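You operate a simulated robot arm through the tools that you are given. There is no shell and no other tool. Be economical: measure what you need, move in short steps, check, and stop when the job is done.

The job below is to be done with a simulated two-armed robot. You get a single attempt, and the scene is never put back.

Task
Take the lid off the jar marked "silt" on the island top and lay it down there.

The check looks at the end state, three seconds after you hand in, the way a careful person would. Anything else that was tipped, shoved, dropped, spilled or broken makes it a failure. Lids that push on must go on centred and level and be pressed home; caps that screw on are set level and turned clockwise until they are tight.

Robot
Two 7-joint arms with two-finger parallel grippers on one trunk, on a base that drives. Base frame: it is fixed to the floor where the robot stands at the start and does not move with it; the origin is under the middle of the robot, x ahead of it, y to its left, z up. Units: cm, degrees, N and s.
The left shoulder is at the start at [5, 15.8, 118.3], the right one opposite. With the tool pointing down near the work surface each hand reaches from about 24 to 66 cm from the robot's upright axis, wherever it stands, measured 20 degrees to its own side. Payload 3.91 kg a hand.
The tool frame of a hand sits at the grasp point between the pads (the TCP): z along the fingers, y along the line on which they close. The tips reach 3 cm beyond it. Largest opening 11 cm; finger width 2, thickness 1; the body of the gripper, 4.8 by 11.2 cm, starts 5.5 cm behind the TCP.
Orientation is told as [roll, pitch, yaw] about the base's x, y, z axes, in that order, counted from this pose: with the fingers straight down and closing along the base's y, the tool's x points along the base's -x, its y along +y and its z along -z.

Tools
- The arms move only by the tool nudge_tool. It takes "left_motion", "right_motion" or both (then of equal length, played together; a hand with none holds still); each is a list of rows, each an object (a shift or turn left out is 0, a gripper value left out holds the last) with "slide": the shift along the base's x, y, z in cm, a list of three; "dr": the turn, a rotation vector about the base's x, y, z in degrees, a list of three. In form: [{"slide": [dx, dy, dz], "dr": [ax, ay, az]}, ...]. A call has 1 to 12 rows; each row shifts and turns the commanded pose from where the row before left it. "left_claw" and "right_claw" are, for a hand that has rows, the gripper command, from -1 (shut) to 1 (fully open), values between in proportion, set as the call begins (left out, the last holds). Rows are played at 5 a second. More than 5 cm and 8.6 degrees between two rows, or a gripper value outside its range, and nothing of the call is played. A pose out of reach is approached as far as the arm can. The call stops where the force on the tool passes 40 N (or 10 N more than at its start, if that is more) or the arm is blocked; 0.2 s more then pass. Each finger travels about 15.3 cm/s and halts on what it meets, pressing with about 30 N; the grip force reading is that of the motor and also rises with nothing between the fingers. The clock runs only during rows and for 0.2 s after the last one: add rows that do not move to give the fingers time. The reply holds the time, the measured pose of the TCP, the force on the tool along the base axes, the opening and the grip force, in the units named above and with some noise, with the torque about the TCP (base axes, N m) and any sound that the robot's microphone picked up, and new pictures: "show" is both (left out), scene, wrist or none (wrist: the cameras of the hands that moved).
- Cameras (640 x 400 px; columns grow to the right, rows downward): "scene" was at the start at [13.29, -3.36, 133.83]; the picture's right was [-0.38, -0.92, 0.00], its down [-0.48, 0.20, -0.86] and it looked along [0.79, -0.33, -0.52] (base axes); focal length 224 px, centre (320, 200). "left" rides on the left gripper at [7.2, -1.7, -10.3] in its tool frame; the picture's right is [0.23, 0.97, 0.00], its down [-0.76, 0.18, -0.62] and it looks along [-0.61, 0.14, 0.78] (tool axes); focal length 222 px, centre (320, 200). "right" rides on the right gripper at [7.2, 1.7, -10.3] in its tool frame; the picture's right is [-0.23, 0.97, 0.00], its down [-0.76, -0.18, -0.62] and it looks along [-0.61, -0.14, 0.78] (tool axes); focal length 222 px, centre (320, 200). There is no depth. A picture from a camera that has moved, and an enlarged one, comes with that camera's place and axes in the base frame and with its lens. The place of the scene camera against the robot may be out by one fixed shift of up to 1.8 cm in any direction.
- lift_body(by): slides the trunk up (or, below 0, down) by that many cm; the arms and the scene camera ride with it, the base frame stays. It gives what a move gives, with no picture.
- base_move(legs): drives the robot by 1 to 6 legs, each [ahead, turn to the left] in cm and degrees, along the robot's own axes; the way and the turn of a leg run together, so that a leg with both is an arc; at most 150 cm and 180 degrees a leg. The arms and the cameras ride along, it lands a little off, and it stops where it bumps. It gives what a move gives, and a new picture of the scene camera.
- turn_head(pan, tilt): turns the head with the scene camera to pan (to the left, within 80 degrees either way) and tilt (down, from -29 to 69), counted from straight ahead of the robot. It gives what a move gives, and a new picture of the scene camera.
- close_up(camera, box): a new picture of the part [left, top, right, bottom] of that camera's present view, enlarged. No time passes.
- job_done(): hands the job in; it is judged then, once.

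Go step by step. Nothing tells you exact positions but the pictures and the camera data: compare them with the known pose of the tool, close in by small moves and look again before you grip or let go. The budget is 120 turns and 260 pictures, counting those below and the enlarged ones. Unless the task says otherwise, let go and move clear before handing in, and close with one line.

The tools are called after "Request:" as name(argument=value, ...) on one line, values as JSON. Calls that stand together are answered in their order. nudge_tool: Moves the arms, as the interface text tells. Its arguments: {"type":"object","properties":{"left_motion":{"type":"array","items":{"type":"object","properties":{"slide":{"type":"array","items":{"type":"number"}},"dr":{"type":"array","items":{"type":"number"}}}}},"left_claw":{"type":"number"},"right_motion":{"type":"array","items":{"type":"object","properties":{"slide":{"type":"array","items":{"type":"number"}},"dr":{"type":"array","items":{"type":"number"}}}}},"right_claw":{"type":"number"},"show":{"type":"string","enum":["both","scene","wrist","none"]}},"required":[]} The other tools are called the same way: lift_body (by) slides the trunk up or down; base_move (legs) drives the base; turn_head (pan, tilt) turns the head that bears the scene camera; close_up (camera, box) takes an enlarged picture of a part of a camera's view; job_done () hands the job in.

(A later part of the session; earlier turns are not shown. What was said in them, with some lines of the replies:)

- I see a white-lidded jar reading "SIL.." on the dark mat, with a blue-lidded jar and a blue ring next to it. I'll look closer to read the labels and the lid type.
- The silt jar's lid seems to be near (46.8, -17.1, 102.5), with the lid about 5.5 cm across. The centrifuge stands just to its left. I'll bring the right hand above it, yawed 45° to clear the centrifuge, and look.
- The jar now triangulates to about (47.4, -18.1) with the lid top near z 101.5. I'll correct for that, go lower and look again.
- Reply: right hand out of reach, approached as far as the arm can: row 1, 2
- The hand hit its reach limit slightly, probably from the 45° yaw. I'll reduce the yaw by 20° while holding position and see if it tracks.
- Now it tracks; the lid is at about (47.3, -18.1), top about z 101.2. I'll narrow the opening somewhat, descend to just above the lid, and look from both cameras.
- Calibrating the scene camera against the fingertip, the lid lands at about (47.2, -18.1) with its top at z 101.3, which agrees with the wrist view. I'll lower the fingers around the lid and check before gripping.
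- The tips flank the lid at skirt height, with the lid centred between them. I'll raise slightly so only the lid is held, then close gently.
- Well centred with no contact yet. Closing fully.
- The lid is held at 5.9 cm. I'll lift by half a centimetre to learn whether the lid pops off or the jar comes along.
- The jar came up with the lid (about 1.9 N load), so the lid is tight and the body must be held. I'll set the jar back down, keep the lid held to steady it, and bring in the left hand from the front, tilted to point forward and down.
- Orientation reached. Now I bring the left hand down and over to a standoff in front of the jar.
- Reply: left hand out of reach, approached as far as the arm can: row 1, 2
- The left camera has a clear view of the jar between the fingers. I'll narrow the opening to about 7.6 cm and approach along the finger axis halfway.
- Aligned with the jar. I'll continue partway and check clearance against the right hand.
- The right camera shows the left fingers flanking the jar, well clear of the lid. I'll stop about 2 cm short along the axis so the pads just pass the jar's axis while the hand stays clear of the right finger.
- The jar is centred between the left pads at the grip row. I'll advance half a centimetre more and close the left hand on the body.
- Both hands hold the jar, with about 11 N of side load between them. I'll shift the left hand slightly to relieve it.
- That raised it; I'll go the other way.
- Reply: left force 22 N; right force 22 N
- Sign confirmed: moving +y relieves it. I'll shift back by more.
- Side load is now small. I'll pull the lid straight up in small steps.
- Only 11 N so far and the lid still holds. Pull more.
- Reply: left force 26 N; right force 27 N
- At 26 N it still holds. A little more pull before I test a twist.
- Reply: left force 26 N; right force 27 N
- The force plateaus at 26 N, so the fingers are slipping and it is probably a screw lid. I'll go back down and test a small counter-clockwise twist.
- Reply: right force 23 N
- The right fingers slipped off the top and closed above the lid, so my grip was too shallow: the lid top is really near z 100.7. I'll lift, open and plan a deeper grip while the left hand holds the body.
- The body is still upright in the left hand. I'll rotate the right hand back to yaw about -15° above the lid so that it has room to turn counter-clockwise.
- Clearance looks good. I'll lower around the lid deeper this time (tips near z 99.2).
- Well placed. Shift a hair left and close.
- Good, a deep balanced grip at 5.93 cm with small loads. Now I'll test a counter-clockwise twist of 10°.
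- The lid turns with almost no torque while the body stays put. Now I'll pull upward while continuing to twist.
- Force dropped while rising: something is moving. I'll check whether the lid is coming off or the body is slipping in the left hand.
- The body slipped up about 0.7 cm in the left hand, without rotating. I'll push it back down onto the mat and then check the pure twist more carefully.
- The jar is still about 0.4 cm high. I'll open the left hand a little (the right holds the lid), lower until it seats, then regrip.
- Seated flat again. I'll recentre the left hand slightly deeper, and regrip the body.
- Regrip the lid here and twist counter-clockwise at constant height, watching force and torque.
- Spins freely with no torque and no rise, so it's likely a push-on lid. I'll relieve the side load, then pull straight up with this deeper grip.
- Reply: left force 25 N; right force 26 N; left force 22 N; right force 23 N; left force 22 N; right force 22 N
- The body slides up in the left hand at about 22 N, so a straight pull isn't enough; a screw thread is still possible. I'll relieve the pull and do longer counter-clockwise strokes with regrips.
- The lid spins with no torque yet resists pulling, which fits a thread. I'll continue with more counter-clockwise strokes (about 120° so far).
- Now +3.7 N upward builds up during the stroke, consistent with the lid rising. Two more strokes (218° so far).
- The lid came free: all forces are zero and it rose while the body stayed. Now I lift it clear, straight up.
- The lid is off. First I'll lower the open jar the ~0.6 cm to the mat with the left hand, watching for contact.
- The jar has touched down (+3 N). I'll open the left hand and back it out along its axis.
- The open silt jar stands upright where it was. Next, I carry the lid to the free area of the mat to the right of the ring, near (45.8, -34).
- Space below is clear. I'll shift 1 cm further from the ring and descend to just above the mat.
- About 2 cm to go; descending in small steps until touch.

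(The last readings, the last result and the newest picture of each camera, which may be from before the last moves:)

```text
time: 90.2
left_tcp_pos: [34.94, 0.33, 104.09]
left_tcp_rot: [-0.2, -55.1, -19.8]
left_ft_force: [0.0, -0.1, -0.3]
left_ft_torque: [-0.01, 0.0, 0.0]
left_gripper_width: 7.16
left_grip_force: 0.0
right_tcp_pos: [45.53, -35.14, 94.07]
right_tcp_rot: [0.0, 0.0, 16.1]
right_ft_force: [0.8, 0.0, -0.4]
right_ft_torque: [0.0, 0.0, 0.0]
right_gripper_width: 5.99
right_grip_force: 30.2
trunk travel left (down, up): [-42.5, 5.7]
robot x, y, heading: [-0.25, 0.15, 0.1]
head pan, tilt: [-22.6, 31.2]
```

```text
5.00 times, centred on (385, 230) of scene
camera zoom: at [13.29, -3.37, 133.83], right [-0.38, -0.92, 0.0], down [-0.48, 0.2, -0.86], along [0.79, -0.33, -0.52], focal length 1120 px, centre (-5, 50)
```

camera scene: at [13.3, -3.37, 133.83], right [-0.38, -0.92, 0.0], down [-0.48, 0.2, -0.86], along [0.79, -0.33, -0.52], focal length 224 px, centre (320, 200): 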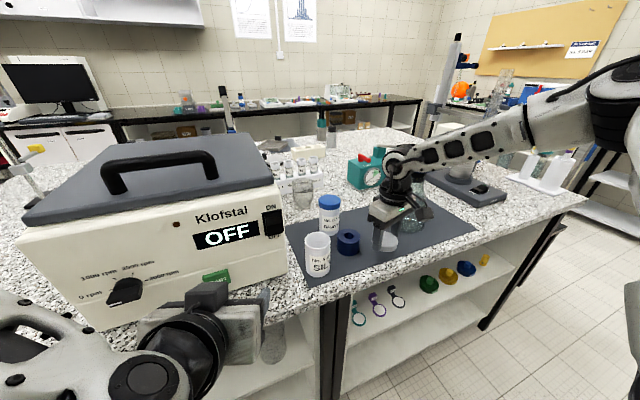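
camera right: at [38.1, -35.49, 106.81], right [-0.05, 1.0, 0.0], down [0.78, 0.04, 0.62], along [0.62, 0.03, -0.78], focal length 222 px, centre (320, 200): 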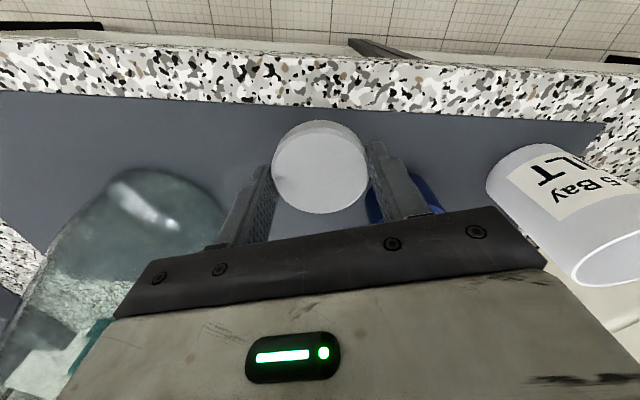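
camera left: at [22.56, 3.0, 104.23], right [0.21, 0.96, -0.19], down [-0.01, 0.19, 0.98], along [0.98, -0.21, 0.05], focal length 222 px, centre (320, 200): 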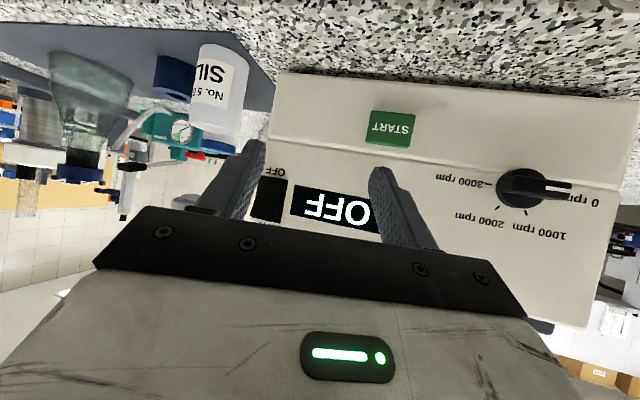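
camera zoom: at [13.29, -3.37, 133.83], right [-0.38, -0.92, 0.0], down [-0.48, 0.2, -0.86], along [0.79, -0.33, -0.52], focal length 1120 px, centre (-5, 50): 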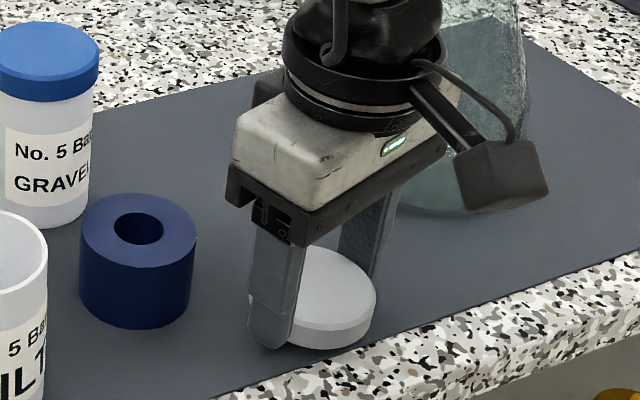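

Request:
nudge_tool(right_motion=[{"slide": [0, 0, -0.15]}, {}], show="none")

Request:
nudge_tool(right_motion=[{"slide": [0, 0, -0.15]}, {}], show="none")

Request:
nudge_tool(right_motion=[{"slide": [0, 0, -0.15]}, {}], show="none")

Request:
close_up(camera="scene", box=[340, 190, 430, 270])

```text
time: 90.8
left_tcp_pos: [35.02, 0.47, 104.2]
left_tcp_rot: [-0.1, -55.1, -19.8]
left_ft_force: [-0.5, 0.1, -0.3]
left_ft_torque: [-0.03, -0.02, 0.0]
left_gripper_width: 7.16
left_grip_force: 0.0
right_tcp_pos: [45.57, -35.01, 94.0]
right_tcp_rot: [0.0, 0.0, 16.1]
right_ft_force: [0.6, 0.8, 5.3]
right_ft_torque: [-0.02, 0.11, 0.0]
right_gripper_width: 5.99
right_grip_force: 29.7
trunk travel left (down, up): [-42.5, 5.7]
robot x, y, heading: [-0.05, -0.05, 0.2]
head pan, tilt: [-22.6, 31.2]
```

```text
time: 91.4
left_tcp_pos: [34.73, 0.45, 104.11]
left_tcp_rot: [-0.2, -55.2, -19.7]
left_ft_force: [-1.1, -0.1, -0.6]
left_ft_torque: [0.0, -0.01, 0.0]
left_gripper_width: 7.16
left_grip_force: 0.1
right_tcp_pos: [45.47, -35.01, 93.92]
right_tcp_rot: [-0.1, -0.2, 16.1]
right_ft_force: [-0.8, -1.6, 16.2]
right_ft_torque: [-0.13, 0.3, 0.01]
right_gripper_width: 6.0
right_grip_force: 29.7
trunk travel left (down, up): [-42.5, 5.7]
robot x, y, heading: [0.07, 0.15, -0.1]
head pan, tilt: [-22.6, 31.2]
```

```text
time: 92.0
left_tcp_pos: [34.95, 0.31, 104.24]
left_tcp_rot: [-0.2, -55.2, -19.8]
left_ft_force: [-0.3, -0.3, 0.5]
left_ft_torque: [0.01, 0.0, -0.03]
left_gripper_width: 7.14
left_grip_force: 0.0
right_tcp_pos: [45.56, -35.13, 93.82]
right_tcp_rot: [-0.1, -0.3, 16.0]
right_ft_force: [0.0, -3.4, 25.3]
right_ft_torque: [-0.13, 0.25, 0.01]
right_gripper_width: 5.97
right_grip_force: 29.4
trunk travel left (down, up): [-42.5, 5.7]
robot x, y, heading: [0.34, 0.41, 0.0]
head pan, tilt: [-22.6, 31.2]
```

```text
5.00 times, centred on (385, 230) of scene
camera zoom: at [13.11, -3.25, 133.88], right [-0.38, -0.92, 0.0], down [-0.48, 0.2, -0.86], along [0.79, -0.33, -0.52], focal length 1120 px, centre (-5, 50)
```

zoom: 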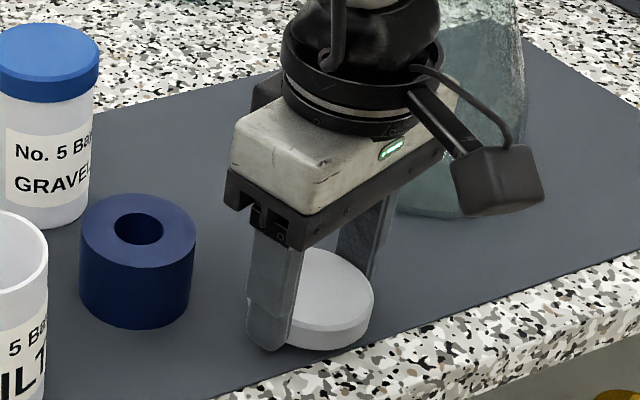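

Contact made (25 N is more than needed). I'll ease up 0.35 cm, then open.

Request:
nudge_tool(right_motion=[{"slide": [0, 0, 0.15]}, {"slide": [0, 0, 0.18]}, {}], show="none")

Request:
nudge_tool(right_motion=[{}, {}, {}], right_claw=0.35, show="wrist")

```text
time: 92.8
left_tcp_pos: [34.95, 0.28, 104.11]
left_tcp_rot: [-0.3, -55.2, -19.8]
left_ft_force: [-0.3, -0.6, 0.1]
left_ft_torque: [0.02, 0.01, 0.0]
left_gripper_width: 7.17
left_grip_force: 0.2
right_tcp_pos: [45.49, -35.07, 93.83]
right_tcp_rot: [-0.1, 0.1, 16.2]
right_ft_force: [3.7, 1.5, 7.8]
right_ft_torque: [0.02, -0.09, 0.01]
right_gripper_width: 5.99
right_grip_force: 30.0
trunk travel left (down, up): [-42.5, 5.7]
robot x, y, heading: [-0.0, 0.08, -0.0]
head pan, tilt: [-22.6, 31.2]
```

```text
time: 93.6
left_tcp_pos: [35.04, 0.25, 104.14]
left_tcp_rot: [-0.3, -55.1, -19.8]
left_ft_force: [0.1, -0.5, -0.3]
left_ft_torque: [0.0, 0.01, 0.0]
left_gripper_width: 7.13
left_grip_force: 0.0
right_tcp_pos: [45.59, -35.13, 94.0]
right_tcp_rot: [0.0, 0.0, 16.1]
right_ft_force: [0.2, -1.5, -0.4]
right_ft_torque: [0.0, 0.01, 0.01]
right_gripper_width: 7.44
right_grip_force: 0.1
trunk travel left (down, up): [-42.5, 5.7]
robot x, y, heading: [-0.15, -0.27, 0.0]
head pan, tilt: [-22.6, 31.2]
camera right: at [38.04, -35.39, 104.17], right [-0.05, 1.0, 0.0], down [0.78, 0.04, 0.62], along [0.62, 0.03, -0.78], focal length 222 px, centre (320, 200)
```

right: 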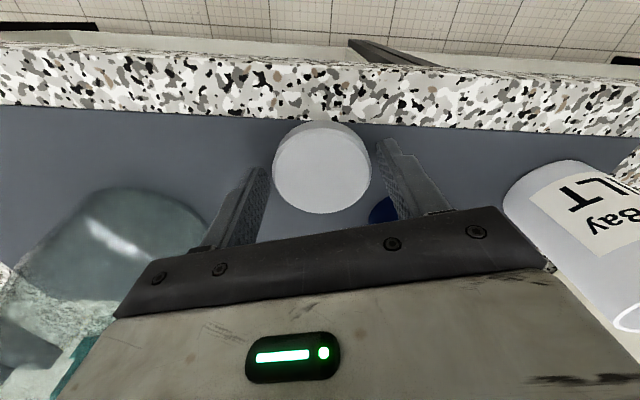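

The lid is released on the mat. I'll raise the right hand straight up and check everything.

Request:
nudge_tool(right_motion=[{"slide": [0, 0, 1]}, {"slide": [0, 0, 2]}, {"slide": [0, 0, 4]}, {"slide": [0, 0, 4]}, {"slide": [0, 0, 4]}, {"slide": [-2, 0, 4]}, {"slide": [-4, 0, 2]}, {}])

Request:
close_up(camera="scene", box=[280, 170, 440, 290])

```text
time: 95.4
left_tcp_pos: [35.14, 0.41, 104.07]
left_tcp_rot: [-0.2, -55.0, -19.8]
left_ft_force: [0.3, -0.4, -0.5]
left_ft_torque: [0.01, 0.02, 0.0]
left_gripper_width: 7.15
left_grip_force: 0.1
right_tcp_pos: [39.79, -35.21, 114.67]
right_tcp_rot: [0.0, -0.1, 16.2]
right_ft_force: [0.0, -0.5, -0.6]
right_ft_torque: [0.01, 0.02, -0.03]
right_gripper_width: 7.42
right_grip_force: 0.0
trunk travel left (down, up): [-42.5, 5.7]
robot x, y, heading: [-0.01, 0.05, 0.1]
head pan, tilt: [-22.6, 31.2]
camera scene: at [13.33, -3.35, 133.83], right [-0.38, -0.92, 0.0], down [-0.48, 0.2, -0.86], along [0.79, -0.33, -0.52], focal length 224 px, centre (320, 200)
camera right: at [32.31, -35.51, 125.04], right [-0.05, 1.0, 0.0], down [0.78, 0.04, 0.62], along [0.62, 0.03, -0.78], focal length 222 px, centre (320, 200)
```

scene: 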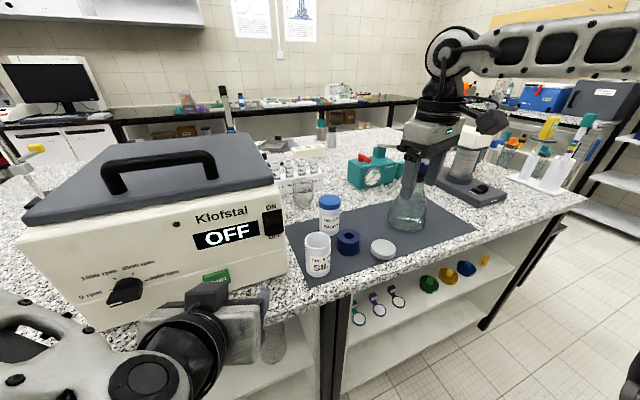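
right: 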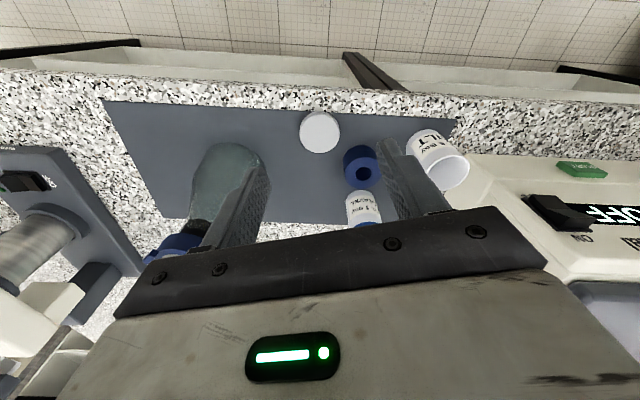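

```text
3.33 times, centred on (360, 230) of scene
camera zoom: at [13.33, -3.35, 133.83], right [-0.38, -0.92, 0.0], down [-0.48, 0.2, -0.86], along [0.79, -0.33, -0.52], focal length 746 px, centre (187, 100)
```

zoom: 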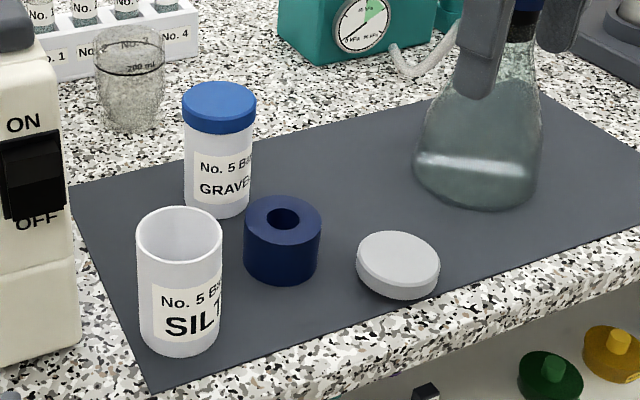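

The lid lies flat on the mat, the silt jar stands upright and open, everything else is where it was, and both hands are clear. Handing in.

Request:
job_done()

```text
The job is handed in.
```

The lid of the "silt" jar was a screw type. It is unscrewed and lies flat on the mat on the island top, and the open jar stands upright where it was.
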